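You operate a simulated robot arm through the tools that you are given. There is no shell and no other tool. Be economical: measure what you need, move in short steps, check, and stop when the job is done.

You run a simulated robot arm. Do the job below in one go: nothing can be reset, and whatever is moved stays where it is left.

Task
Put things in order on the top of the side table. At the end: the blue dotted pot from the top of the side table stands where the polish pad stood; the blue vase is on the white saucer; the polish pad stands where the blue vase stood; the beige dish brush stands where the blue dotted pot stood; whatever was shut is shut again. Leave all else as you found it, and nothing knocked over.
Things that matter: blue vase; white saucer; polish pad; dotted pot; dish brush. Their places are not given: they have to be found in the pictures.

It is judged by the outcome, as a careful person would: the job done as asked, and still so three seconds after it is handed in. It fails if anything else is knocked over, pushed out of place, dropped, spilled or broken.

Robot
A 6-joint arm with a two-finger parallel gripper, fixed in place. Base frame: the origin is at the foot of the arm, x ahead of it, y to its left, z up; the work surface is at about z = 800. Lengths are in mm, angles in degrees, forces in N, time in s.
With the tool pointing down near the work surface it reaches from about 240 to 640 mm from the base axis. Its first joint turns from -66.0 to 66.0 degrees. Payload 2.7 kg.
The tool frame sits at the grasp point between the pads (the TCP): z along the fingers, y along the line on which they close. The tips reach 23 mm beyond it. Largest opening 94 mm; finger width 38, thickness 10; the body of the gripper, 54 by 96 mm, starts 39 mm behind the TCP.
Orientation is told as [roll, pitch, yaw] about the base's x, y, z axes, in that order, counted from this pose: with the fingers straight down and closing along the base's y, the tool's x points along the base's -x, its y along +y and its z along -z.

Tools
- The arm moves only by the tool step_arm. Its argument "motion" is a list of rows, each an object of numbers (a shift or turn left out is 0, a gripper value left out holds the last): "dx", "dy", "dz": the shift along the base's x, y, z in mm; "rx", "ry", "rz": the turn, a rotation vector about the base's x, y, z in degrees; "claw": the closure in counts, from 0 (fully open) to 255 (shut). In form: [{"dx": .., "dy": .., "dz": .., "rx": .., "ry": .., "rz": .., "claw": ..}, ...]. A call has 1 to 12 rows; each row is the pose to reach, as a shift and turn from the pose commanded when the call began. Each row takes 0.2 s and may step no farther than 50 mm and 8.6 degrees from the row before; otherwise, or with a gripper value out of range, the whole call is refused. A pose out of reach is approached as far as the arm can. The call stops where the force on the tool passes 40 N (or 10 N more than at its start, if that is more) or the arm is blocked; 0.2 s more then pass. Each finger travels about 45 mm/s and halts on what it meets, pressing with about 39 N; the grip force reading is that of the motor and also rises with nothing between the fingers. The clock runs only during rows and for 0.2 s after the last one: add rows that repeat a pose to give the fingers time. It gives the time, the measured TCP pose, the force on the tool (base axes), the opening and the grip force at its end, in the units of the frame above (readings bear some noise).
- Cameras (640 x 400 px; columns grow to the right, rows downward): "scene" is fixed at [71.3, -441.2, 1385.3]; the picture's right is [0.75, -0.66, 0.00], its down [-0.48, -0.55, -0.68] and it looks along [0.45, 0.51, -0.73] (base axes); focal length 277 px, centre (320, 200). "wrist" rides on the gripper at [-39, 0, -44] in the tool frame; the picture's right is [0.00, -1.00, 0.00], its down [0.97, 0.00, -0.24] and it looks along [0.24, 0.00, 0.97] (tool axes); focal length 218 px, centre (320, 200).
- capture(camera): a new picture of that camera. No time passes.
- probe_pixels(camera, pixels): there is no depth. For up to 12 entries [column, row, z] of the newest picture of that camera ("zoom" is the newest enlarged one), the place [x, y] in the base frame at which the ray of that pixel passes the height z, good to about 2 mm. No time passes.
- zoom(camera, box): a new picture of the part [left, top, right, bottom] of that camera's present view, enlarged. No time passes.
- close_job(): hands the job in; it is judged then, once.

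Go step by step. Measure first, check grasps and placings, and put right what went wrong. The budget is 80 turns and 38 pictures, counting those below and the enlarged ones. Unless the task says otherwise, let go and move clear before handing in, and close with one line.

The tools are called after ">>>" as a command line: name --argument value ..., lists and objects as JSON in quotes. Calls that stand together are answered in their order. step_arm: Moves the arm, as the interface text tells. Its arguments: {"type":"object","properties":{"motion":{"type":"array"}},"required":["motion"]} The other tools are called the same way: capture (camera) takes a picture; probe_pixels (camera, pixels) gives the place at which the rays of pixels pass given heights; zoom (camera, box) takes an enlarged picture of a part of a camera's view; close_job () hands the job in.

At the start:

```text
clock: 0.0
position: [347.0, -8.6, 1128.5]
ee_rot: [0.0, 0.1, 0.0]
contact_force: [0.4, 1.7, -0.2]
width: 93.9
gripper_force: 0.0
```

scene: 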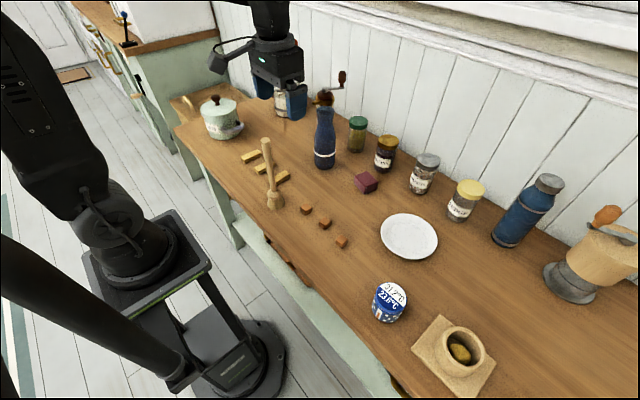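
wrist: 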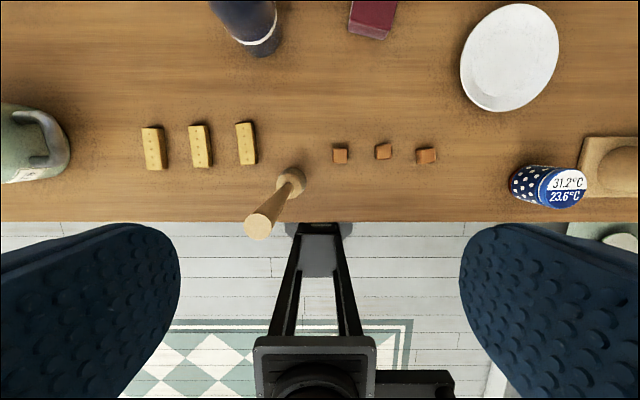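

The pictures show the blue vase near scene (325,137), the saucer at (409,236), a maroon block at (366,182) that is probably the pad, the dotted pot at (389,302) and the brush at (270,180). I'll zoom in to measure them.

>>> zoom --camera "scene" --box '[230, 70, 430, 220]'

>>> zoom --camera "scene" --box '[340, 200, 500, 400]'

>>> probe_pixels --camera "scene" --pixels '[[325, 163, 800], [409, 240, 805], [366, 190, 800], [387, 316, 800], [275, 206, 800], [265, 142, 900], [325, 100, 950], [381, 238, 805], [437, 238, 805], [409, 212, 805], [409, 262, 805], [390, 292, 850]]'

>>> probe_pixels --camera "wrist" --pixels '[[293, 182, 800], [258, 228, 950], [261, 45, 800], [372, 38, 800], [350, 33, 800], [388, 38, 800], [512, 110, 800], [510, 57, 805], [520, 190, 800], [565, 188, 850], [340, 163, 800], [247, 163, 800]]'

```text
2.67 times, centred on (330, 145) of scene
```

zoom: 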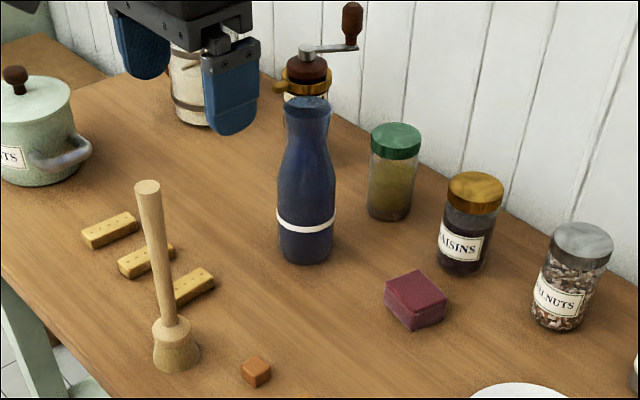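

```text
2.00 times, centred on (420, 300) of scene
```

zoom: 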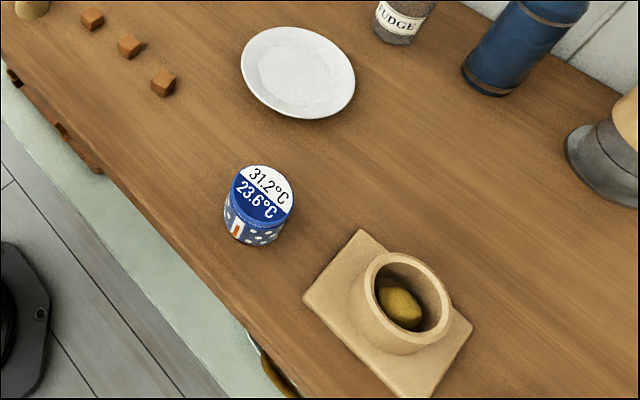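

```text
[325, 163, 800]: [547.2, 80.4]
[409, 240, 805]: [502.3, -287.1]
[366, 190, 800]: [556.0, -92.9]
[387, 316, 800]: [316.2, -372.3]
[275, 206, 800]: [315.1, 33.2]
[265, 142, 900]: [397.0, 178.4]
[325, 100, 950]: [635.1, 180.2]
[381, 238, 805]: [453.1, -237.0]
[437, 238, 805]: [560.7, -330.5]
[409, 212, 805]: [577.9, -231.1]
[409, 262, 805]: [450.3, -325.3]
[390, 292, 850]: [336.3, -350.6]
```

```text
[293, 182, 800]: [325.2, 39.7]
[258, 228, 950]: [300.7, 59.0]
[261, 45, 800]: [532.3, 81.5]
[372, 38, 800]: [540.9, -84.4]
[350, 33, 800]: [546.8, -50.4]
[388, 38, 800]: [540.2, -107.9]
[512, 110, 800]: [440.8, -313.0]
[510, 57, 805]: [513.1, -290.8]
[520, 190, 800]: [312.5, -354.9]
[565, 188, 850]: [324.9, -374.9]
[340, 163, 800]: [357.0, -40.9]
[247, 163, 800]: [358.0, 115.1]
```

The vase stands near (550,82), the pad near (550,-85), the saucer near (507,-287), the pot near (322,-363) and the brush near (324,41) with its top at about z 1005. Nothing blocks the order vase, pad, pot, brush. I'll move the wrist camera forward for a better view.

>>> step_arm --motion '[{"dx": 40}, {"dx": 80}, {"dx": 120}, {"dx": 150}, {"dx": 150}]'

>>> capture --camera "wrist"

>>> capture --camera "scene"

```text
clock: 1.2
position: [496.7, -8.4, 1128.4]
ee_rot: [0.0, 0.0, 0.0]
contact_force: [0.4, 0.8, -0.1]
width: 94.1
gripper_force: 0.1
```

```text
33 pictures are left
```

wrist: 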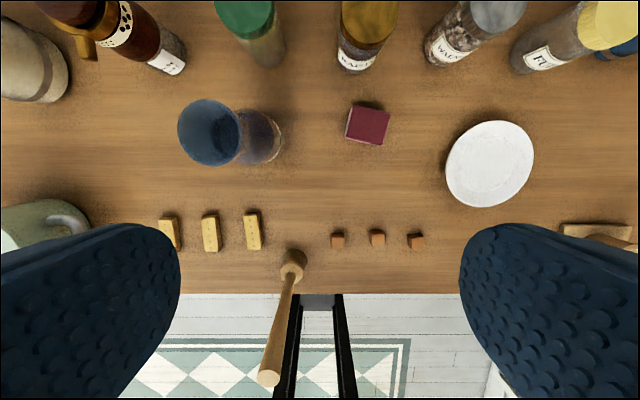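

```text
32 pictures are left
```

scene: 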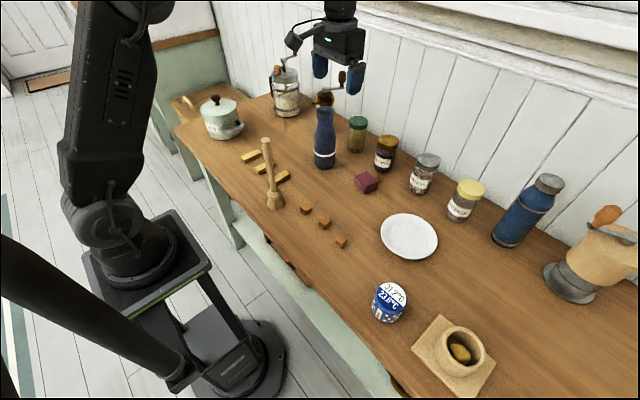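

>>> zoom --camera "wrist" --box '[140, 60, 420, 235]'

>>> probe_pixels --camera "wrist" --pixels '[[210, 133, 950], [210, 133, 1000], [180, 133, 1000], [241, 133, 1000], [490, 165, 810], [446, 165, 812], [534, 160, 812], [346, 138, 800], [386, 144, 800], [350, 107, 835], [390, 111, 835], [262, 140, 800]]'

>>> probe_pixels --camera "scene" --pixels '[[325, 109, 950], [325, 109, 1000], [325, 168.6, 800], [313, 160, 800], [336, 160, 800]]'

```text
2.29 times, centred on (280, 148) of wrist
```

zoom: 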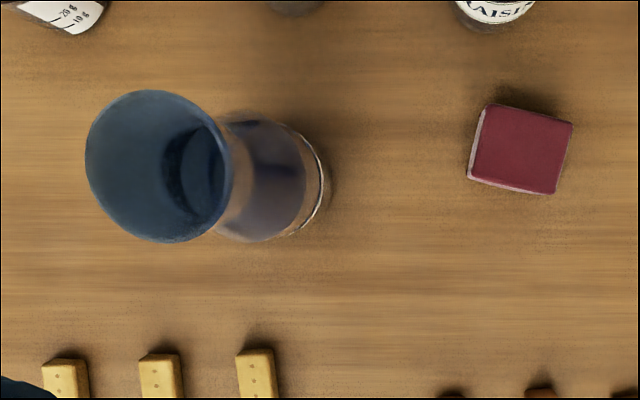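

```text
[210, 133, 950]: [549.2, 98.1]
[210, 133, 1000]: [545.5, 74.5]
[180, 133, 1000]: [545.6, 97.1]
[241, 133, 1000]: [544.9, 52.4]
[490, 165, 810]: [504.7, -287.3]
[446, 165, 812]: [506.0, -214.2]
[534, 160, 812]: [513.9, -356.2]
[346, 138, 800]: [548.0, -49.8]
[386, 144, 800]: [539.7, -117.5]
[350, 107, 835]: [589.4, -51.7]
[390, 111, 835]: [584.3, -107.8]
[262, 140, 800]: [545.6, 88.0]
```

```text
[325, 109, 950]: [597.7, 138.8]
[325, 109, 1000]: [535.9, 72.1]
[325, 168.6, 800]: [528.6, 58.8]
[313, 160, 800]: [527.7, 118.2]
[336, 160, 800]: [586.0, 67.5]
```

The vase rim is near (546,78) at z 997 and about 45 mm across, and the pad is turned about -12.5°. I need the pad height and the vase profile, so I'll zoom the scene closely.

>>> zoom --camera "scene" --box '[295, 95, 391, 200]'

```text
3.81 times, centred on (343, 148) of scene
```

zoom: 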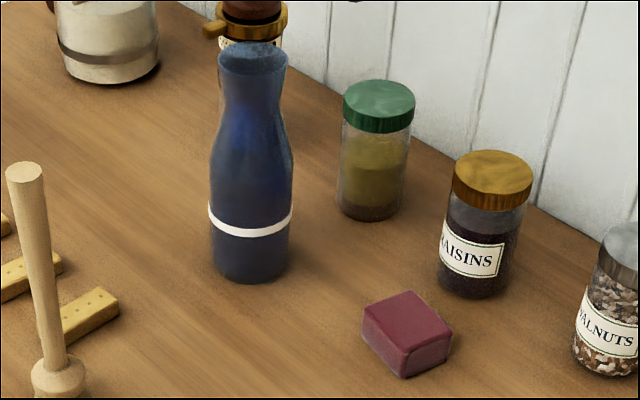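

>>> probe_pixels --camera "zoom" --pixels '[[404, 378, 800], [363, 337, 800], [449, 360, 800], [407, 350, 825], [363, 304, 825], [452, 333, 825], [411, 290, 825], [407, 350, 835], [363, 304, 835], [452, 333, 835], [411, 290, 835], [252, 283, 800]]'

>>> probe_pixels --camera "wrist" --pixels '[[353, 105.6, 825], [390.7, 113.9, 825], [383.3, 145.8, 825], [346.5, 138, 825], [283, 145, 800], [281, 132, 800]]'

```text
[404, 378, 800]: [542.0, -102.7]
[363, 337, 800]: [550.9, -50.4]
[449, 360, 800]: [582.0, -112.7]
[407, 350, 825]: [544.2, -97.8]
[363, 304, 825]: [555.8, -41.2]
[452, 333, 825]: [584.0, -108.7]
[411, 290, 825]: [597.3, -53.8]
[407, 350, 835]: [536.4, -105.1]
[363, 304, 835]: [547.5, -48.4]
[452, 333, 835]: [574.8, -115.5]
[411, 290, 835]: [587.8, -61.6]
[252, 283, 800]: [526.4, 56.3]
```

```text
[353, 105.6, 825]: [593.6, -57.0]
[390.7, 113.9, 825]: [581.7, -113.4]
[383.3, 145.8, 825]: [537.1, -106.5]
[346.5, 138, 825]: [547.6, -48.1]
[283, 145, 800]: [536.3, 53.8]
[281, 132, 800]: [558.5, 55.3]
```

Both views agree on these: pad centre (565,-80), about 57 × 43 × 30 mm, yaw about -11°; vase centre (546,77). I'll move over the vase and go down to about 27 mm below its rim.

>>> step_arm --motion '[{"dx": 25, "dy": 40}, {"dx": 49, "dy": 86}, {"dx": 49, "dy": 86, "dz": -45}, {"dx": 49, "dy": 86, "dz": -90}, {"dx": 49, "dy": 86, "dz": -110}, {"dx": 49, "dy": 86, "dz": -110}]'

>>> capture --camera "wrist"

```text
refused: row 2 steps farther than a row can; nothing moved
```

```text
29 pictures are left
```

wrist: 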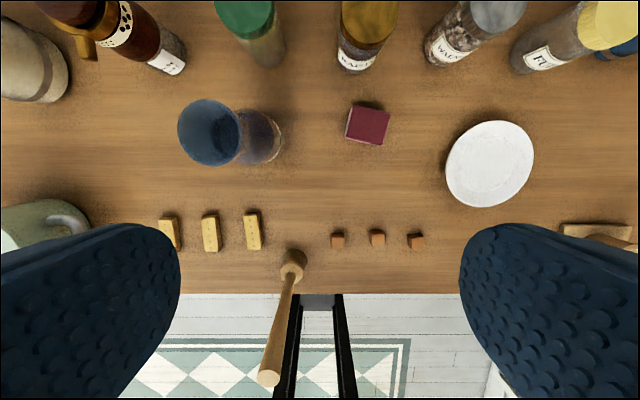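

The second row stepped too far and the call was refused, so I'll send it again with smaller rows.

>>> step_arm --motion '[{"dx": 20, "dy": 35}, {"dx": 40, "dy": 70}, {"dx": 49, "dy": 86}, {"dx": 49, "dy": 86, "dz": -45}, {"dx": 49, "dy": 86, "dz": -90}, {"dx": 49, "dy": 86, "dz": -110}, {"dx": 49, "dy": 86, "dz": -110}]'

>>> capture --camera "wrist"

```text
clock: 2.8
position: [544.8, 77.6, 1017.9]
ee_rot: [0.0, 0.0, 0.0]
contact_force: [0.0, 0.3, 0.4]
width: 94.1
gripper_force: 0.1
```

```text
28 pictures are left
```

wrist: 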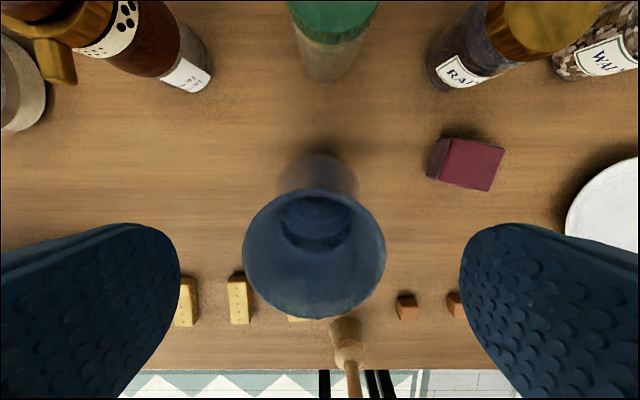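

>>> probe_pixels --camera "wrist" --pixels '[[314, 256, 997], [243, 256, 997], [386, 256, 997], [314, 193, 997], [314, 319, 997], [320, 153, 800]]'

```text
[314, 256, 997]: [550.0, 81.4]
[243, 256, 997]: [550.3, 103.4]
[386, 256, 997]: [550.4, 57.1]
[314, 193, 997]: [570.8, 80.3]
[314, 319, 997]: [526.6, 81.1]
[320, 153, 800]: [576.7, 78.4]
```

The rim centre is (549,80), so I'll shift by (+4,+2.5), go down 48 and grip.

>>> step_arm --motion '[{"dx": 4, "dy": 2.5, "dz": -10}, {"dx": 4, "dy": 2.5, "dz": -30}, {"dx": 4, "dy": 2.5, "dz": -48}, {"dx": 4, "dy": 2.5, "dz": -48, "claw": 120}, {"dx": 4, "dy": 2.5, "dz": -48, "claw": 200}, {"dx": 4, "dy": 2.5, "dz": -48, "claw": 255}, {"dx": 4, "dy": 2.5, "dz": -48, "claw": 255}, {"dx": 4, "dy": 2.5, "dz": -48, "claw": 255}, {"dx": 4, "dy": 2.5, "dz": -48, "claw": 255}]'

```text
clock: 4.8
position: [549.6, 80.9, 970.2]
ee_rot: [0.0, 0.0, 0.0]
contact_force: [-0.3, -0.1, 0.4]
width: 60.0
gripper_force: 38.8
```

>>> step_arm --motion '[{"dz": 0}, {"dz": 0}]'

>>> zoom --camera "scene" --box '[270, 60, 380, 190]'

```text
clock: 5.4
position: [549.1, 80.6, 968.7]
ee_rot: [0.1, 0.0, 0.0]
contact_force: [0.4, -0.7, 0.8]
width: 59.8
gripper_force: 38.7
```

```text
3.08 times, centred on (325, 125) of scene
```

zoom: 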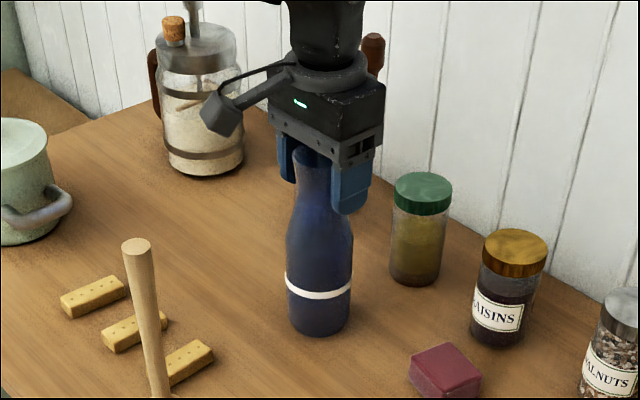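

The gripper holds the neck (60 mm reading, 38.7 N). I'll lift it a little and check.

>>> step_arm --motion '[{"dz": 10}, {"dz": 25}, {"dz": 40}, {"dz": 40}]'

>>> zoom --camera "scene" --box '[270, 60, 380, 190]'

```text
clock: 6.4
position: [548.6, 81.4, 1010.5]
ee_rot: [0.0, 0.0, 0.0]
contact_force: [0.5, 0.4, -2.7]
width: 59.5
gripper_force: 39.3
```

```text
3.08 times, centred on (325, 125) of scene
```

zoom: 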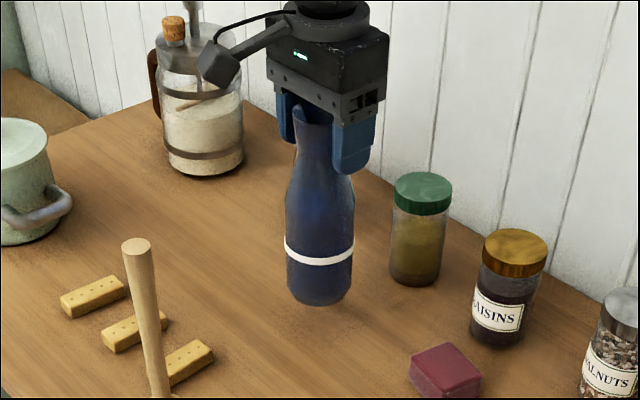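

The vase lifted cleanly and upright. I'll raise it 30 more and carry it over towards the saucer near (508,-286).

>>> step_arm --motion '[{"dz": 30}, {"dx": -5, "dy": -40, "dz": 30}, {"dx": -10, "dy": -85, "dz": 30}, {"dx": -15, "dy": -130, "dz": 30}, {"dx": -20, "dy": -175, "dz": 30}, {"dx": -25, "dy": -220, "dz": 30}, {"dx": -30, "dy": -265, "dz": 30}, {"dx": -35, "dy": -310, "dz": 30}, {"dx": -41, "dy": -345, "dz": 30}, {"dx": -41, "dy": -367, "dz": 30}, {"dx": -41, "dy": -367, "dz": 30}]'

>>> capture --camera "wrist"

>>> zoom --camera "scene" --box '[340, 150, 480, 270]'

```text
clock: 8.8
position: [508.6, -287.5, 1040.1]
ee_rot: [0.0, 0.0, 0.1]
contact_force: [0.8, -0.3, -2.7]
width: 59.8
gripper_force: 39.1
```

```text
25 pictures are left
```

wrist: 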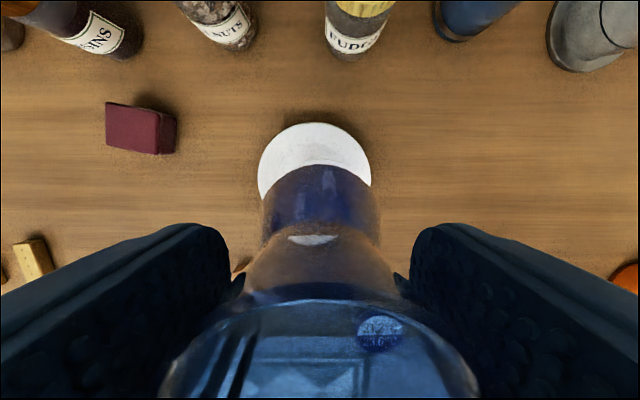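

```text
3.33 times, centred on (410, 210) of scene
```

zoom: 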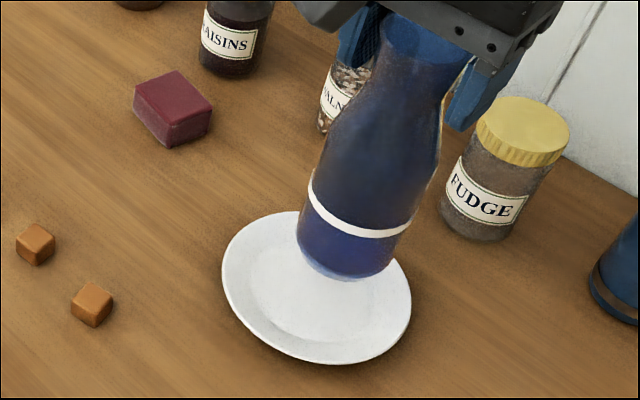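

>>> probe_pixels --camera "wrist" --pixels '[[258, 180, 812], [371, 180, 812], [317, 122, 812], [320, 240, 880]]'

>>> probe_pixels --camera "zoom" --pixels '[[221, 265, 812], [411, 300, 812], [320, 363, 803], [290, 211, 812], [250, 240, 812], [370, 352, 812]]'

```text
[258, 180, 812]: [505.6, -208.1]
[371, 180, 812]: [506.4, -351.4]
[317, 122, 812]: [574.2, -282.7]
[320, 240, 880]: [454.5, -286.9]
```

```text
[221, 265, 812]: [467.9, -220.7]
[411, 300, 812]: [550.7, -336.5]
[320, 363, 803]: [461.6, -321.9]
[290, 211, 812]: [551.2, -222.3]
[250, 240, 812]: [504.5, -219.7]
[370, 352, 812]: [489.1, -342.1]
```

The saucer centre comes out at (507,-281), so I'll correct by (-1.5,+6) and come down to just above it.

>>> step_arm --motion '[{"dx": -1.5, "dy": 6, "dz": 0}, {"dx": -1.5, "dy": 6, "dz": -20}, {"dx": -1.5, "dy": 6, "dz": -40}, {"dx": -1.5, "dy": 6, "dz": -54}, {"dx": -1.5, "dy": 6, "dz": -58}, {"dx": -1.5, "dy": 6, "dz": -58}]'

>>> step_arm --motion '[{"dz": -2}, {"dz": -2}]'

>>> step_arm --motion '[{"dz": -2}, {"dz": -2}]'

```text
clock: 10.2
position: [507.2, -279.4, 982.0]
ee_rot: [0.0, 0.0, 0.0]
contact_force: [0.4, 0.1, -2.5]
width: 59.5
gripper_force: 39.2
```

```text
clock: 10.8
position: [506.9, -281.0, 981.6]
ee_rot: [0.0, 0.1, -0.1]
contact_force: [-1.7, 1.6, 3.8]
width: 59.7
gripper_force: 38.6
```

```text
clock: 11.4
position: [507.6, -280.6, 980.9]
ee_rot: [0.0, -0.3, -0.1]
contact_force: [-2.1, 3.5, 16.1]
width: 59.7
gripper_force: 38.7
```

Contact force rose to 16 N at z 981. I'll ease up 2 mm and look before letting go.

>>> step_arm --motion '[{"dz": 2}, {"dz": 2}]'

>>> zoom --camera "scene" --box '[340, 150, 480, 270]'

```text
clock: 12.0
position: [508.5, -281.3, 980.9]
ee_rot: [0.0, -0.1, 0.0]
contact_force: [0.7, 1.2, 8.4]
width: 59.7
gripper_force: 38.9
```

```text
3.33 times, centred on (410, 210) of scene
```

zoom: 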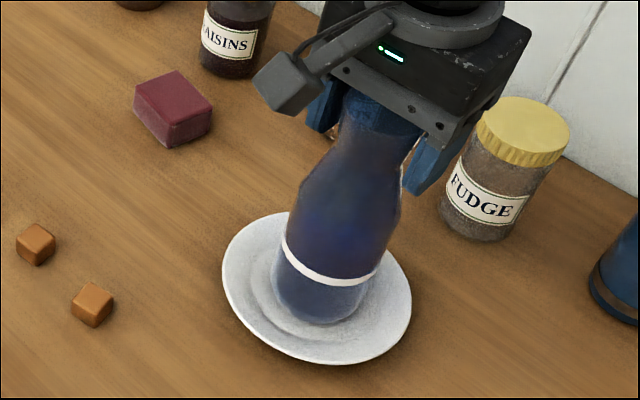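

The vase sits centred on the saucer. I'll open and go straight up.

>>> step_arm --motion '[{"claw": 0}, {"claw": 0}, {"claw": 0}, {"claw": 0}, {"dz": 25}, {"dz": 65}, {"dz": 110}, {"dz": 110}]'

>>> zoom --camera "scene" --box '[340, 150, 480, 270]'

```text
clock: 13.8
position: [509.1, -282.9, 1090.1]
ee_rot: [-0.1, 0.0, -0.1]
contact_force: [0.3, 1.3, -0.5]
width: 93.8
gripper_force: 0.1
```

```text
3.33 times, centred on (410, 210) of scene
```

zoom: 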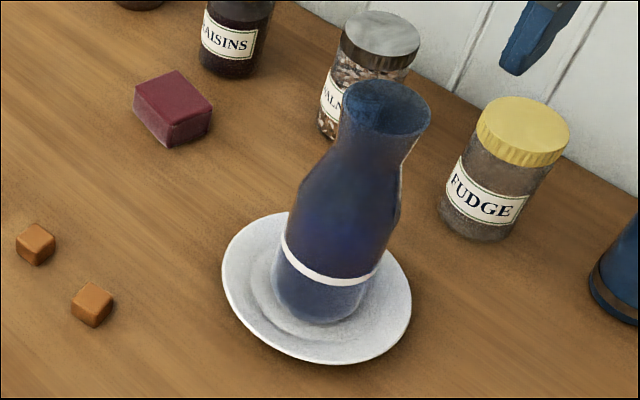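

The vase stands free on the saucer. Next is the pad: I'll hover over (565,-80) with yaw -11.

>>> step_arm --motion '[{"dx": 12, "dy": 42, "rz": -4}, {"dx": 24, "dy": 84, "rz": -8}, {"dx": 36, "dy": 126, "rz": -11}, {"dx": 48, "dy": 168, "rz": -11}, {"dx": 57.5, "dy": 201, "rz": -11}, {"dx": 57.5, "dy": 201, "dz": -45, "rz": -11}, {"dx": 57.5, "dy": 201, "dz": -90, "rz": -11}, {"dx": 57.5, "dy": 201, "dz": -130, "rz": -11}, {"dx": 57.5, "dy": 201, "dz": -130, "rz": -11}]'

>>> capture --camera "wrist"

>>> capture --camera "scene"

```text
clock: 15.8
position: [563.3, -77.6, 959.7]
ee_rot: [0.0, 0.1, -11.0]
contact_force: [-0.4, 0.9, 0.1]
width: 93.9
gripper_force: 0.2
```

```text
21 pictures are left
```

wrist: 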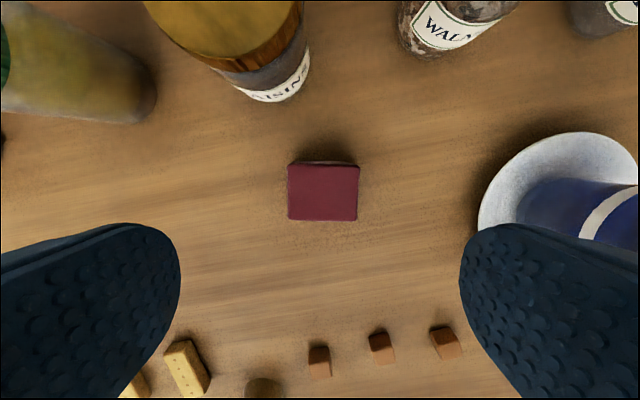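

```text
20 pictures are left
```

scene: 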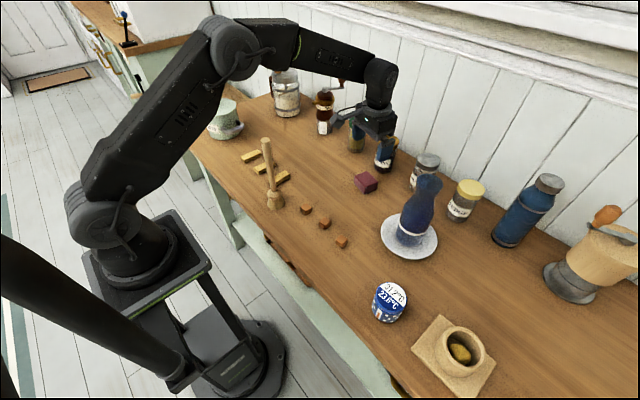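

>>> probe_pixels --camera "wrist" --pixels '[[323, 192, 831], [288, 165, 831], [359, 165, 831], [357, 221, 831], [288, 220, 831], [290, 98, 800], [250, 98, 800], [305, 70, 800], [240, 70, 885], [295, 40, 885]]'

>>> probe_pixels --camera "scene" --pixels '[[385, 172, 800], [386, 142, 885], [387, 136, 895]]'

```text
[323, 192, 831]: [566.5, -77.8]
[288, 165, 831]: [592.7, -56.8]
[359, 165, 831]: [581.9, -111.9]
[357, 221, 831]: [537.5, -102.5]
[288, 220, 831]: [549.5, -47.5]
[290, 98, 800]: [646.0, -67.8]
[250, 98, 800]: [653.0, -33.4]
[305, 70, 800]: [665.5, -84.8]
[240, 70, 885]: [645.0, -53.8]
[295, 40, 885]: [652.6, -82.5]
```

```text
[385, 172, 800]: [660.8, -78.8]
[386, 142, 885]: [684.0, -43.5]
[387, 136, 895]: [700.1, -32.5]
```

The pad centre is (565.4,-79.7), lined up with the tool, and the raisins jar's near edge is at x about 643, which leaves room. I'll go down to TCP z 827 and grip.

>>> step_arm --motion '[{"dz": -45}, {"dz": -90}, {"dz": -120}, {"dz": -133}, {"dz": -133}, {"dz": -133, "claw": 120}, {"dz": -133, "claw": 255}, {"dz": -133, "claw": 255}, {"dz": -133, "claw": 255}, {"dz": -133, "claw": 255}, {"dz": -133, "claw": 255}]'

>>> step_arm --motion '[{"dz": 20}, {"dz": 50}, {"dz": 50}]'

>>> capture --camera "wrist"

```text
clock: 18.2
position: [564.6, -79.0, 827.3]
ee_rot: [0.0, 0.0, -11.0]
contact_force: [-0.1, 1.3, -0.8]
width: 59.2
gripper_force: 39.3
```

```text
clock: 19.0
position: [563.6, -80.7, 878.4]
ee_rot: [0.0, -0.1, -11.0]
contact_force: [-0.4, -0.9, 0.2]
width: 58.7
gripper_force: 38.9
```

```text
19 pictures are left
```

wrist: 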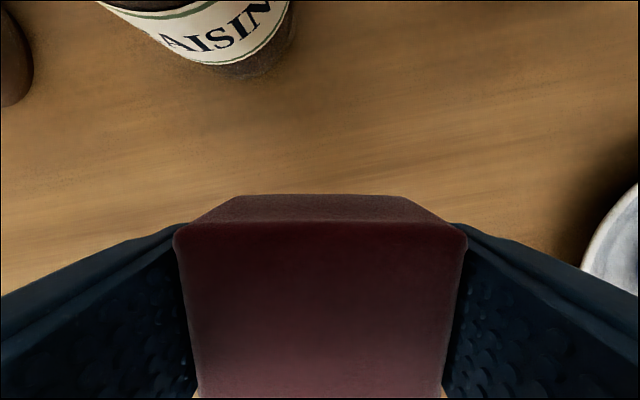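

>>> probe_pixels --camera "scene" --pixels '[[357, 152, 800], [350, 150, 800], [357, 146, 800]]'

>>> step_arm --motion '[{"dz": 40}, {"dx": -4, "dy": 40, "dz": 50}, {"dx": -8, "dy": 80, "dz": 50}, {"dx": -12, "dy": 120, "dz": 50}, {"dx": -15.5, "dy": 160, "dz": 50}, {"dx": -15.5, "dy": 160, "dz": 10}, {"dx": -15.5, "dy": 160, "dz": 10}]'

>>> capture --camera "wrist"

```text
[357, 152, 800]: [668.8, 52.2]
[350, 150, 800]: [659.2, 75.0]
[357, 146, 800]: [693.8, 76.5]
```

```text
clock: 20.6
position: [546.3, 80.5, 888.4]
ee_rot: [0.1, -0.1, -11.2]
contact_force: [-0.5, -1.1, -0.6]
width: 58.6
gripper_force: 39.1
```

```text
18 pictures are left
```

wrist: 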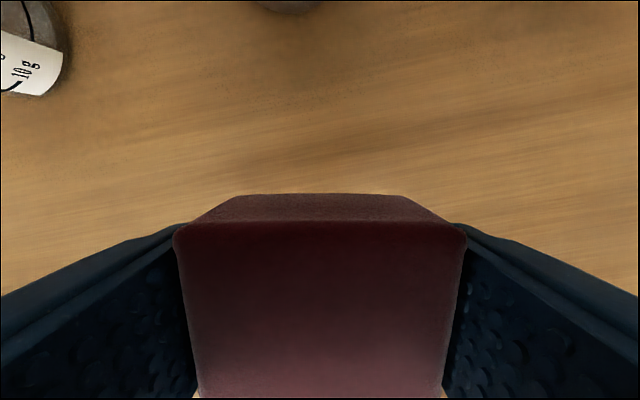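

Clear below, and the green jar is at x > 650. I'll lower to the grasp height.

>>> step_arm --motion '[{"dz": -30}, {"dz": -50}, {"dz": -57}, {"dz": -59.5}, {"dz": -59.5}]'

```text
clock: 21.8
position: [549.0, 78.6, 828.2]
ee_rot: [0.0, 0.0, -11.0]
contact_force: [-0.1, 0.4, 0.4]
width: 58.7
gripper_force: 39.5
```

>>> step_arm --motion '[{"dz": -1}, {"dz": -1, "claw": 0}, {"dz": -1, "claw": 0}, {"dz": -1, "claw": 0}, {"dz": -1, "claw": 0}, {"dz": 30}, {"dz": 75}, {"dz": 120}, {"dz": 165}, {"dz": 210}, {"dz": 210}]'

>>> capture --camera "wrist"

```text
clock: 24.2
position: [548.5, 81.3, 1038.5]
ee_rot: [0.0, 0.0, -11.0]
contact_force: [0.4, -0.4, 0.6]
width: 94.0
gripper_force: 0.1
```

```text
17 pictures are left
```

wrist: 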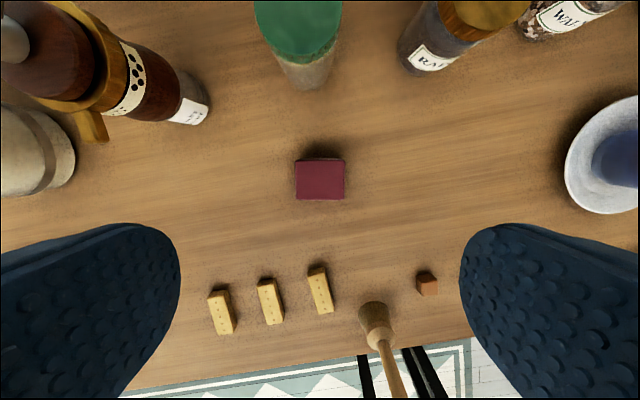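

The pad is in place at (549,80). Next I'll carry the open gripper to the pot at about (322,-363), staying high and turning yaw back to 0.

>>> step_arm --motion '[{"dx": -22, "dy": -42, "dz": 20, "rz": 4}, {"dx": -44, "dy": -84, "dz": 20, "rz": 8}, {"dx": -66, "dy": -126, "dz": 20, "rz": 11}, {"dx": -88, "dy": -168, "dz": 20, "rz": 11}, {"dx": -110, "dy": -210, "dz": 20, "rz": 11}, {"dx": -132, "dy": -252, "dz": 20, "rz": 11}, {"dx": -154, "dy": -294, "dz": 20, "rz": 11}, {"dx": -176, "dy": -336, "dz": 20, "rz": 11}, {"dx": -198, "dy": -378, "dz": 20, "rz": 11}, {"dx": -220, "dy": -420, "dz": 10, "rz": 11}, {"dx": -227, "dy": -443, "dz": -30, "rz": 11}, {"dx": -227, "dy": -443, "dz": -60, "rz": 11}]'

>>> capture --camera "wrist"

>>> capture --camera "scene"

```text
refused: row 1 steps farther than a row can; nothing moved
```

```text
16 pictures are left
```

wrist: 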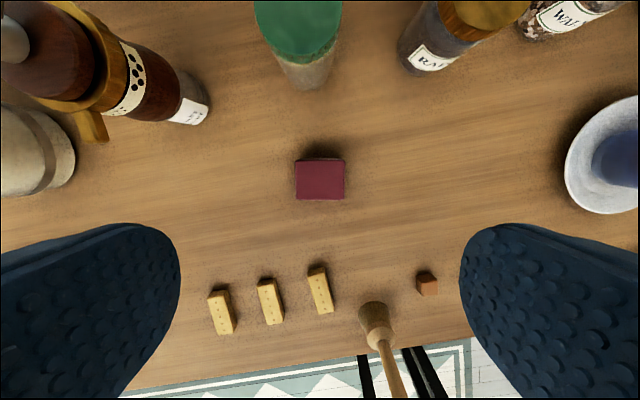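

```text
15 pictures are left
```

scene: 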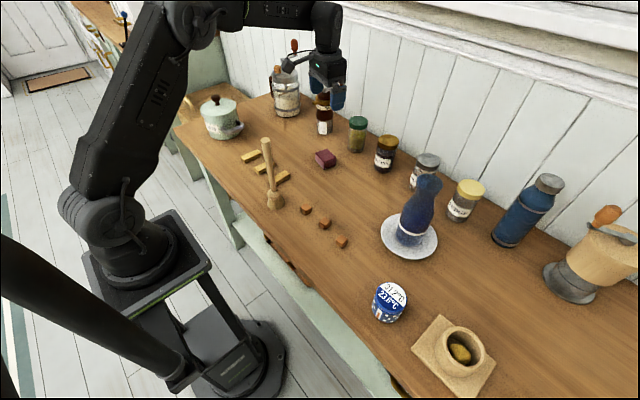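

Row 1 was over 50 mm and the call was refused, so I'll send it again with smaller steps.

>>> step_arm --motion '[{"dx": -20, "dy": -38, "dz": 15, "rz": 4}, {"dx": -42, "dy": -80, "dz": 20, "rz": 8}, {"dx": -64, "dy": -122, "dz": 20, "rz": 11}, {"dx": -86, "dy": -164, "dz": 20, "rz": 11}, {"dx": -108, "dy": -206, "dz": 20, "rz": 11}, {"dx": -130, "dy": -248, "dz": 20, "rz": 11}, {"dx": -152, "dy": -290, "dz": 20, "rz": 11}, {"dx": -174, "dy": -332, "dz": 20, "rz": 11}, {"dx": -196, "dy": -374, "dz": 20, "rz": 11}, {"dx": -216, "dy": -415, "dz": 20, "rz": 11}, {"dx": -227, "dy": -443, "dz": 0, "rz": 11}, {"dx": -227, "dy": -443, "dz": -40, "rz": 11}]'

```text
clock: 26.8
position: [322.9, -362.8, 998.6]
ee_rot: [0.0, 0.0, 0.0]
contact_force: [0.1, -1.2, 0.8]
width: 93.7
gripper_force: 0.1
```

>>> capture --camera "wrist"

```text
14 pictures are left
```

wrist: 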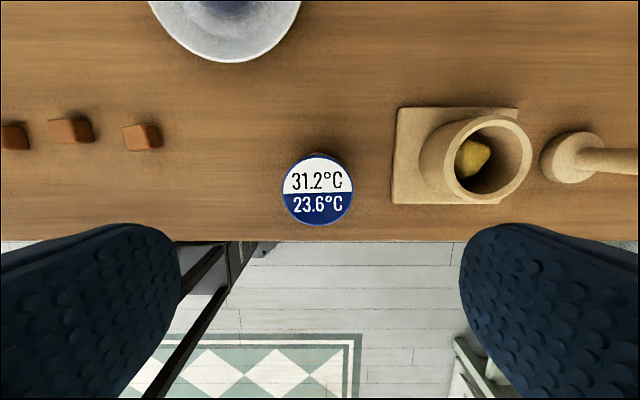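

There's a second beige handled object to the right of the mortar at wrist (585,158), so I have to check which one is the dish brush. I'll zoom on it.

>>> zoom --camera "wrist" --box '[480, 80, 640, 240]'

>>> probe_pixels --camera "wrist" --pixels '[[317, 190, 845], [317, 190, 855], [282, 190, 850], [353, 190, 850], [317, 155, 850], [317, 225, 850], [317, 151, 800], [396, 204, 800], [397, 108, 800], [570, 160, 800], [420, 170, 860]]'

>>> probe_pixels --camera "scene" --pixels '[[387, 321, 800], [374, 313, 800], [403, 312, 800], [391, 293, 850], [391, 293, 840], [391, 293, 860]]'

```text
2.50 times, centred on (560, 160) of wrist
```

zoom: 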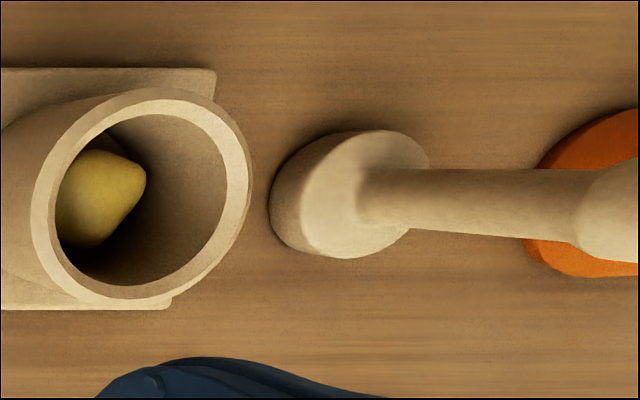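

```text
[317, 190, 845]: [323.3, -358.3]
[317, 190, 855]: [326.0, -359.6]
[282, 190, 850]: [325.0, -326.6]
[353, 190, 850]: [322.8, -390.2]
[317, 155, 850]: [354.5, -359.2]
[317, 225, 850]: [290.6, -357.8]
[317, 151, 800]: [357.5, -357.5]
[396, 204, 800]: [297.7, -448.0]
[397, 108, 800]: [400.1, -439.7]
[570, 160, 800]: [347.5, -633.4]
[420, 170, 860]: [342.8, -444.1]
```

```text
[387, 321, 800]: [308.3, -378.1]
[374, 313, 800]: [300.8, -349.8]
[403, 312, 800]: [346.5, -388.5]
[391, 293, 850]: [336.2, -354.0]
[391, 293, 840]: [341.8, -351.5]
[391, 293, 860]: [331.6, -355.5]
```

The far object is at r about 722, out of reach, and looks like a flat-headed pestle, so the standing wooden one at (324,41), whose flared end looks like bristles, should be the brush. I'll check it again closer up. The pot centre is about (326,-359), 62 mm across with its top near z 855, so I'll grip its body low.

>>> step_arm --motion '[{"dx": 3.5, "dy": 4, "dz": -40}, {"dx": 3.5, "dy": 4, "dz": -80}, {"dx": 3.5, "dy": 4, "dz": -110}, {"dx": 3.5, "dy": 4, "dz": -110}]'

>>> capture --camera "wrist"

>>> zoom --camera "scene" --box '[240, 130, 304, 215]'

```text
clock: 27.8
position: [325.5, -358.8, 886.6]
ee_rot: [0.1, 0.0, 0.0]
contact_force: [-0.3, 0.3, 0.9]
width: 93.7
gripper_force: 0.0
```

```text
12 pictures are left
```

wrist: 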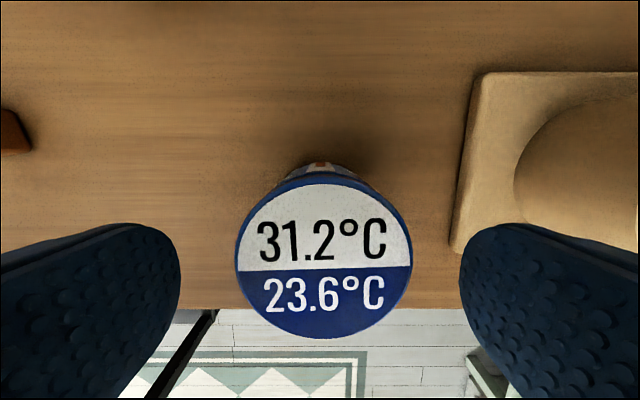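

```text
4.71 times, centred on (272, 172) of scene
```

zoom: 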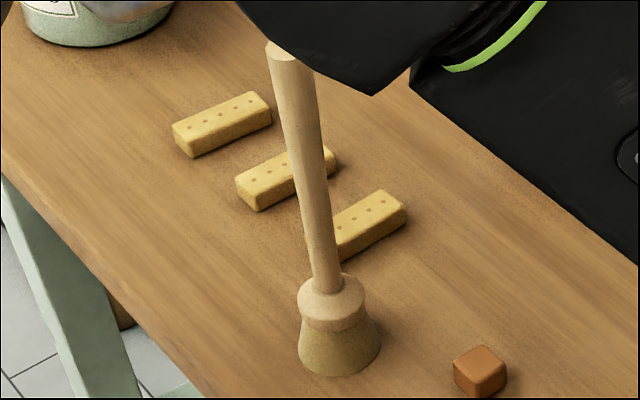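

The wooden object has a flared bristle head, so it is the dish brush. I'll check where the pot centre is relative to the tool.

>>> probe_pixels --camera "wrist" --pixels '[[323, 258, 852], [235, 258, 852], [412, 258, 852], [323, 338, 852], [323, 183, 852], [455, 250, 800], [320, 163, 800]]'

```text
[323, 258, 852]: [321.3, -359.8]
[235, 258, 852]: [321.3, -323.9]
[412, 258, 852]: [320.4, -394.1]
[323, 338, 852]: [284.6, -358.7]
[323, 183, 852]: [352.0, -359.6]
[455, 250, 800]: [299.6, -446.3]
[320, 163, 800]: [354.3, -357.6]
```

>>> step_arm --motion '[{"dx": -2.5, "dz": -20}, {"dx": -2.5, "dz": -45}, {"dx": -2.5, "dz": -59}, {"dx": -2.5, "dz": -59}, {"dx": -2.5, "dz": -59, "claw": 100}, {"dx": -2.5, "dz": -59, "claw": 255}, {"dx": -2.5, "dz": -59, "claw": 255}, {"dx": -2.5, "dz": -59, "claw": 255}, {"dx": -2.5, "dz": -59, "claw": 255}, {"dx": -2.5, "dz": -59, "claw": 255}]'

>>> step_arm --motion '[{"dz": 10}, {"dz": 30}, {"dz": 60}, {"dz": 100}, {"dz": 100}]'

>>> capture --camera "scene"

```text
clock: 30.0
position: [323.2, -357.2, 827.8]
ee_rot: [0.0, 0.0, -0.1]
contact_force: [-0.1, -0.5, 0.6]
width: 59.2
gripper_force: 39.0
```

```text
clock: 31.2
position: [322.9, -355.8, 931.2]
ee_rot: [0.0, 0.0, 0.0]
contact_force: [-0.1, 0.8, -1.9]
width: 59.7
gripper_force: 39.1
```

```text
10 pictures are left
```

scene: 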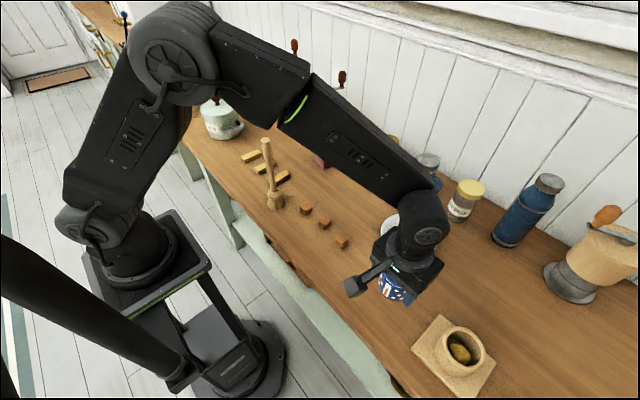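

The pot is held and lifted. I'll route it around the vase, via (383,-150), to the pad's old spot at (565,-80).

>>> step_arm --motion '[{"dx": 12, "dy": 42, "dz": 10}, {"dx": 24, "dy": 84, "dz": 20}, {"dx": 36, "dy": 126, "dz": 20}, {"dx": 48, "dy": 168, "dz": 20}, {"dx": 60, "dy": 209, "dz": 20}, {"dx": 98, "dy": 224, "dz": 20}, {"dx": 136, "dy": 239, "dz": 20}, {"dx": 174, "dy": 254, "dz": 20}, {"dx": 212, "dy": 268, "dz": 20}, {"dx": 241.5, "dy": 279, "dz": 20}, {"dx": 241.5, "dy": 279, "dz": -20}, {"dx": 241.5, "dy": 279, "dz": -50}]'

>>> capture --camera "wrist"

```text
clock: 33.8
position: [564.4, -78.9, 878.8]
ee_rot: [0.0, 0.0, 0.1]
contact_force: [-1.0, 0.8, -2.5]
width: 59.3
gripper_force: 38.9
```

```text
9 pictures are left
```

wrist: 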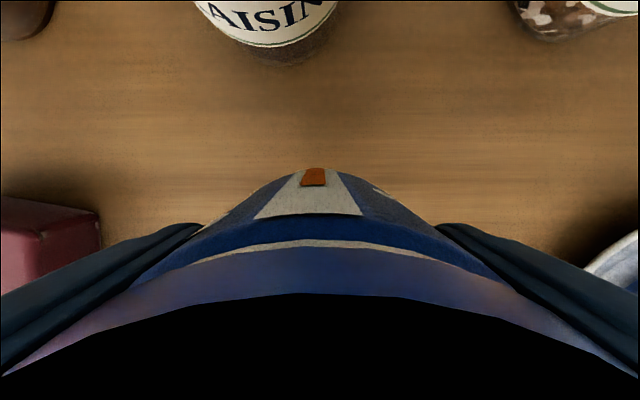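

All clear: the pad is to the left and the saucer to the right. I'll lower to the grasp height.

>>> step_arm --motion '[{"dz": -25}, {"dz": -42}, {"dz": -48}, {"dz": -50}, {"dz": -50}]'

```text
clock: 35.0
position: [565.3, -78.9, 828.9]
ee_rot: [-0.1, 0.1, 0.0]
contact_force: [-0.8, -0.5, -0.7]
width: 59.4
gripper_force: 38.3
```

>>> step_arm --motion '[{"dz": -0.7}, {"dz": -0.7, "claw": 0}, {"dz": -0.7, "claw": 0}, {"dz": -0.7, "claw": 0}, {"dz": -0.7, "claw": 0}, {"dz": 30}, {"dz": 75}, {"dz": 120}, {"dz": 165}, {"dz": 210}, {"dz": 250}, {"dz": 250}]'

>>> capture --camera "wrist"

```text
clock: 37.6
position: [562.4, -78.9, 1078.4]
ee_rot: [0.0, 0.0, 0.0]
contact_force: [0.8, 0.4, 1.2]
width: 94.2
gripper_force: 0.2
```

```text
8 pictures are left
```

wrist: 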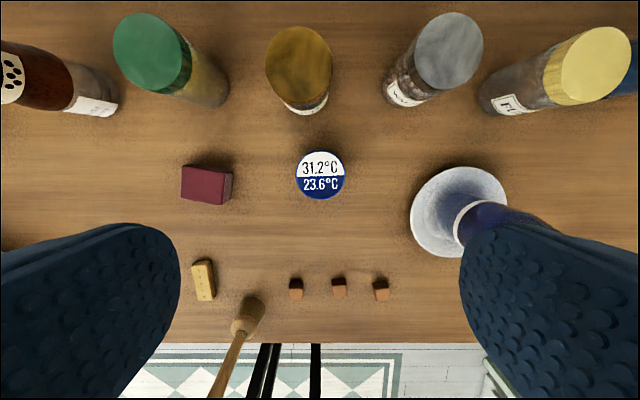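

The pot stands well at the pad's old spot. I'll move above the brush at (324,41), keeping the tips above its top.

>>> step_arm --motion '[{"dx": -40, "dy": 20}, {"dx": -80, "dy": 40}, {"dx": -120, "dy": 60}, {"dx": -160, "dy": 80}, {"dx": -200, "dy": 100}, {"dx": -241, "dy": 121}, {"dx": -241, "dy": 121}]'

>>> capture --camera "wrist"

```text
clock: 39.2
position: [319.2, 37.7, 1080.4]
ee_rot: [-0.1, 0.0, 0.0]
contact_force: [1.0, 0.2, -0.1]
width: 94.1
gripper_force: 0.0
```

```text
7 pictures are left
```

wrist: 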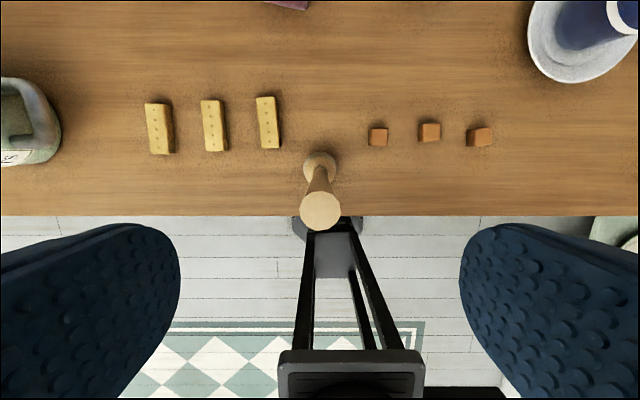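

>>> probe_pixels --camera "wrist" --pixels '[[320, 211, 1005], [301, 211, 1005], [341, 211, 1005], [320, 166, 830], [320, 152, 800], [303, 167, 822], [336, 167, 822]]'

>>> step_arm --motion '[{"dz": 0}]'

```text
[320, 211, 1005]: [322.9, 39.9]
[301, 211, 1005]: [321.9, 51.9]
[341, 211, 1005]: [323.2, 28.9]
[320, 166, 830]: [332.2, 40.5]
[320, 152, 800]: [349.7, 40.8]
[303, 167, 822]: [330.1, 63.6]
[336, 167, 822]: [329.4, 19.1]
```

```text
clock: 39.6
position: [320.5, 40.0, 1080.6]
ee_rot: [-0.1, 0.0, 0.0]
contact_force: [0.0, 0.4, 0.3]
width: 93.7
gripper_force: 0.1
```

The brush axis is at about (324,40), handle about 22 mm thick. I'll come down so TCP is at z 980, with the palm above the handle's end, and grip.

>>> step_arm --motion '[{"dz": -40}, {"dz": -75}, {"dz": -98}, {"dz": -98}, {"dz": -98, "claw": 120}, {"dz": -98, "claw": 200}, {"dz": -98, "claw": 255}, {"dz": -98, "claw": 255}, {"dz": -98, "claw": 255}, {"dz": -98, "claw": 255}, {"dz": -98, "claw": 255}]'

>>> capture --camera "wrist"

```text
clock: 42.0
position: [322.0, 39.0, 982.2]
ee_rot: [0.0, -0.2, 0.1]
contact_force: [-0.5, 0.4, 27.9]
width: 17.6
gripper_force: 38.8
```

```text
6 pictures are left
```

wrist: 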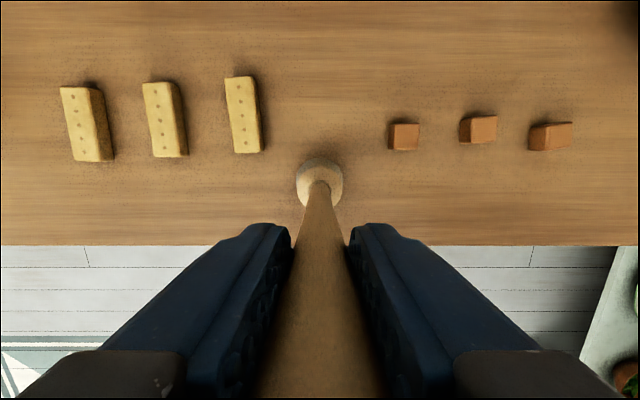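

Upward force is 28 N, so the palm is touching the handle's end, and the grip is firm at 17.6 mm. I'll lift and check.

>>> step_arm --motion '[{"dz": 3}, {"dz": 10}, {"dz": 30}, {"dz": 60}, {"dz": 60}]'

>>> zoom --camera "scene" --box '[200, 80, 360, 220]'

```text
clock: 43.2
position: [321.6, 41.1, 1041.7]
ee_rot: [0.0, 0.1, 0.1]
contact_force: [0.1, -0.1, 0.7]
width: 17.3
gripper_force: 38.7
```

```text
2.86 times, centred on (280, 150) of scene
```

zoom: 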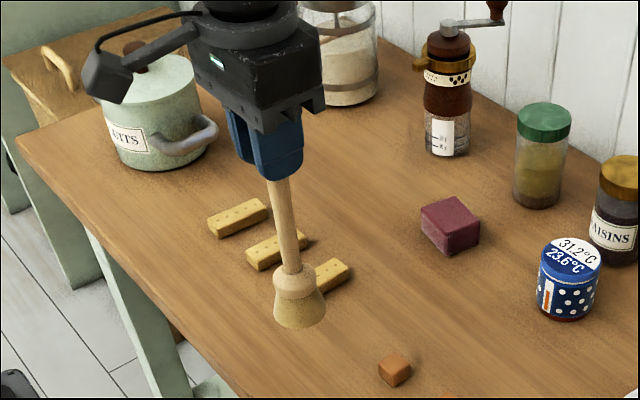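

The brush hangs straight and clear. I'll carry it along x≈324 to the pot's old spot at (323.5,-359).

>>> step_arm --motion '[{"dy": -42}, {"dy": -86}, {"dy": -130}, {"dy": -174}, {"dy": -218}, {"dy": -262}, {"dy": -306}, {"dy": -350}, {"dy": -385}, {"dy": -400}, {"dy": -400, "dz": -30}, {"dy": -400, "dz": -45}]'

>>> capture --camera "wrist"

```text
clock: 45.8
position: [322.0, -359.9, 994.2]
ee_rot: [0.0, -0.1, 0.0]
contact_force: [-0.2, -0.6, -0.3]
width: 17.5
gripper_force: 38.9
```

```text
4 pictures are left
```

wrist: 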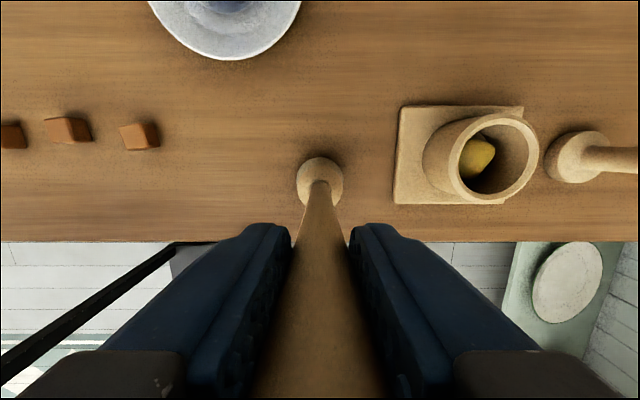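

The spot is free and the head is lined up. I'll lower slowly until it touches.

>>> step_arm --motion '[{"dz": -6}, {"dz": -10}, {"dz": -12}, {"dz": -12}]'

>>> step_arm --motion '[{"dz": -1}, {"dz": -1}]'

```text
clock: 46.8
position: [323.8, -358.1, 984.1]
ee_rot: [0.0, 0.0, 0.0]
contact_force: [-0.5, -0.7, 1.4]
width: 17.3
gripper_force: 39.4
```

```text
clock: 47.4
position: [323.0, -359.8, 984.0]
ee_rot: [-0.1, 0.0, 0.0]
contact_force: [-2.0, 1.2, 12.1]
width: 17.6
gripper_force: 38.6
```

It touched down at 12 N. I'll ease up 0.7 mm, open and rise straight up.

>>> step_arm --motion '[{"dz": 0.7}, {"dz": 0.7}, {"dz": 0.7, "claw": 0}, {"dz": 0.7, "claw": 0}, {"dz": 0.7, "claw": 0}, {"dz": 0.7, "claw": 0}, {"dz": 0.7, "claw": 0}, {"dz": 30}, {"dz": 75}, {"dz": 120}, {"dz": 120}]'

>>> capture --camera "wrist"

```text
clock: 49.8
position: [322.9, -359.4, 1102.7]
ee_rot: [0.0, 0.1, -0.1]
contact_force: [0.2, 0.1, -0.1]
width: 94.2
gripper_force: 0.1
```

```text
3 pictures are left
```

wrist: 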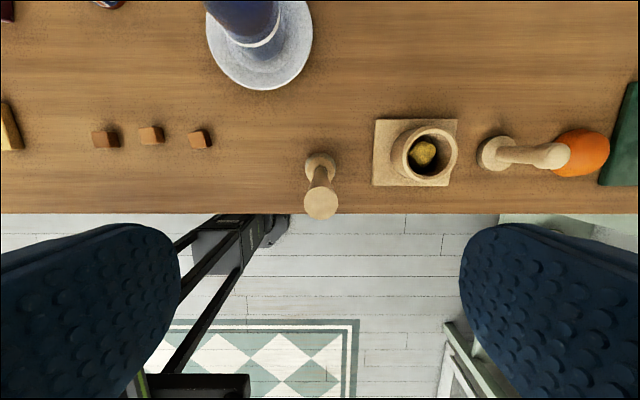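

The brush stands upright. I'll move the arm clear and take a last scene picture.

>>> step_arm --motion '[{"dz": 25, "dy": 20}, {"dz": 25, "dy": 65}, {"dz": 25, "dy": 110}, {"dz": 25, "dy": 155}, {"dz": 25, "dy": 200}, {"dz": 25, "dy": 245}, {"dz": 25, "dy": 290}, {"dz": 25, "dy": 335}, {"dz": 25, "dy": 350}, {"dz": 25, "dy": 350}]'

>>> capture --camera "scene"

```text
clock: 52.0
position: [324.1, -7.4, 1127.7]
ee_rot: [0.0, 0.0, 0.1]
contact_force: [0.6, -0.2, -0.5]
width: 94.1
gripper_force: 0.0
```

```text
2 pictures are left
```

scene: 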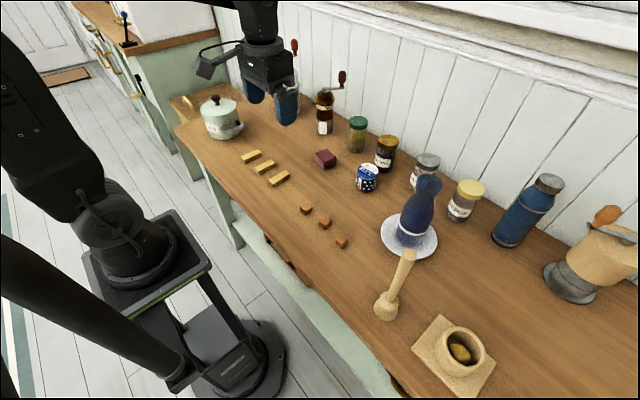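

The last scene picture shows all four things in their places and upright, nothing else moved, and the arm clear, so I'm handing in.

>>> close_job

```text
The job is handed in.
```

The job is done and handed in: the vase is on the saucer, the polish pad is where the vase stood, the dotted pot is where the pad stood, and the dish brush is where the pot stood; I opened nothing, and nothing was knocked over.
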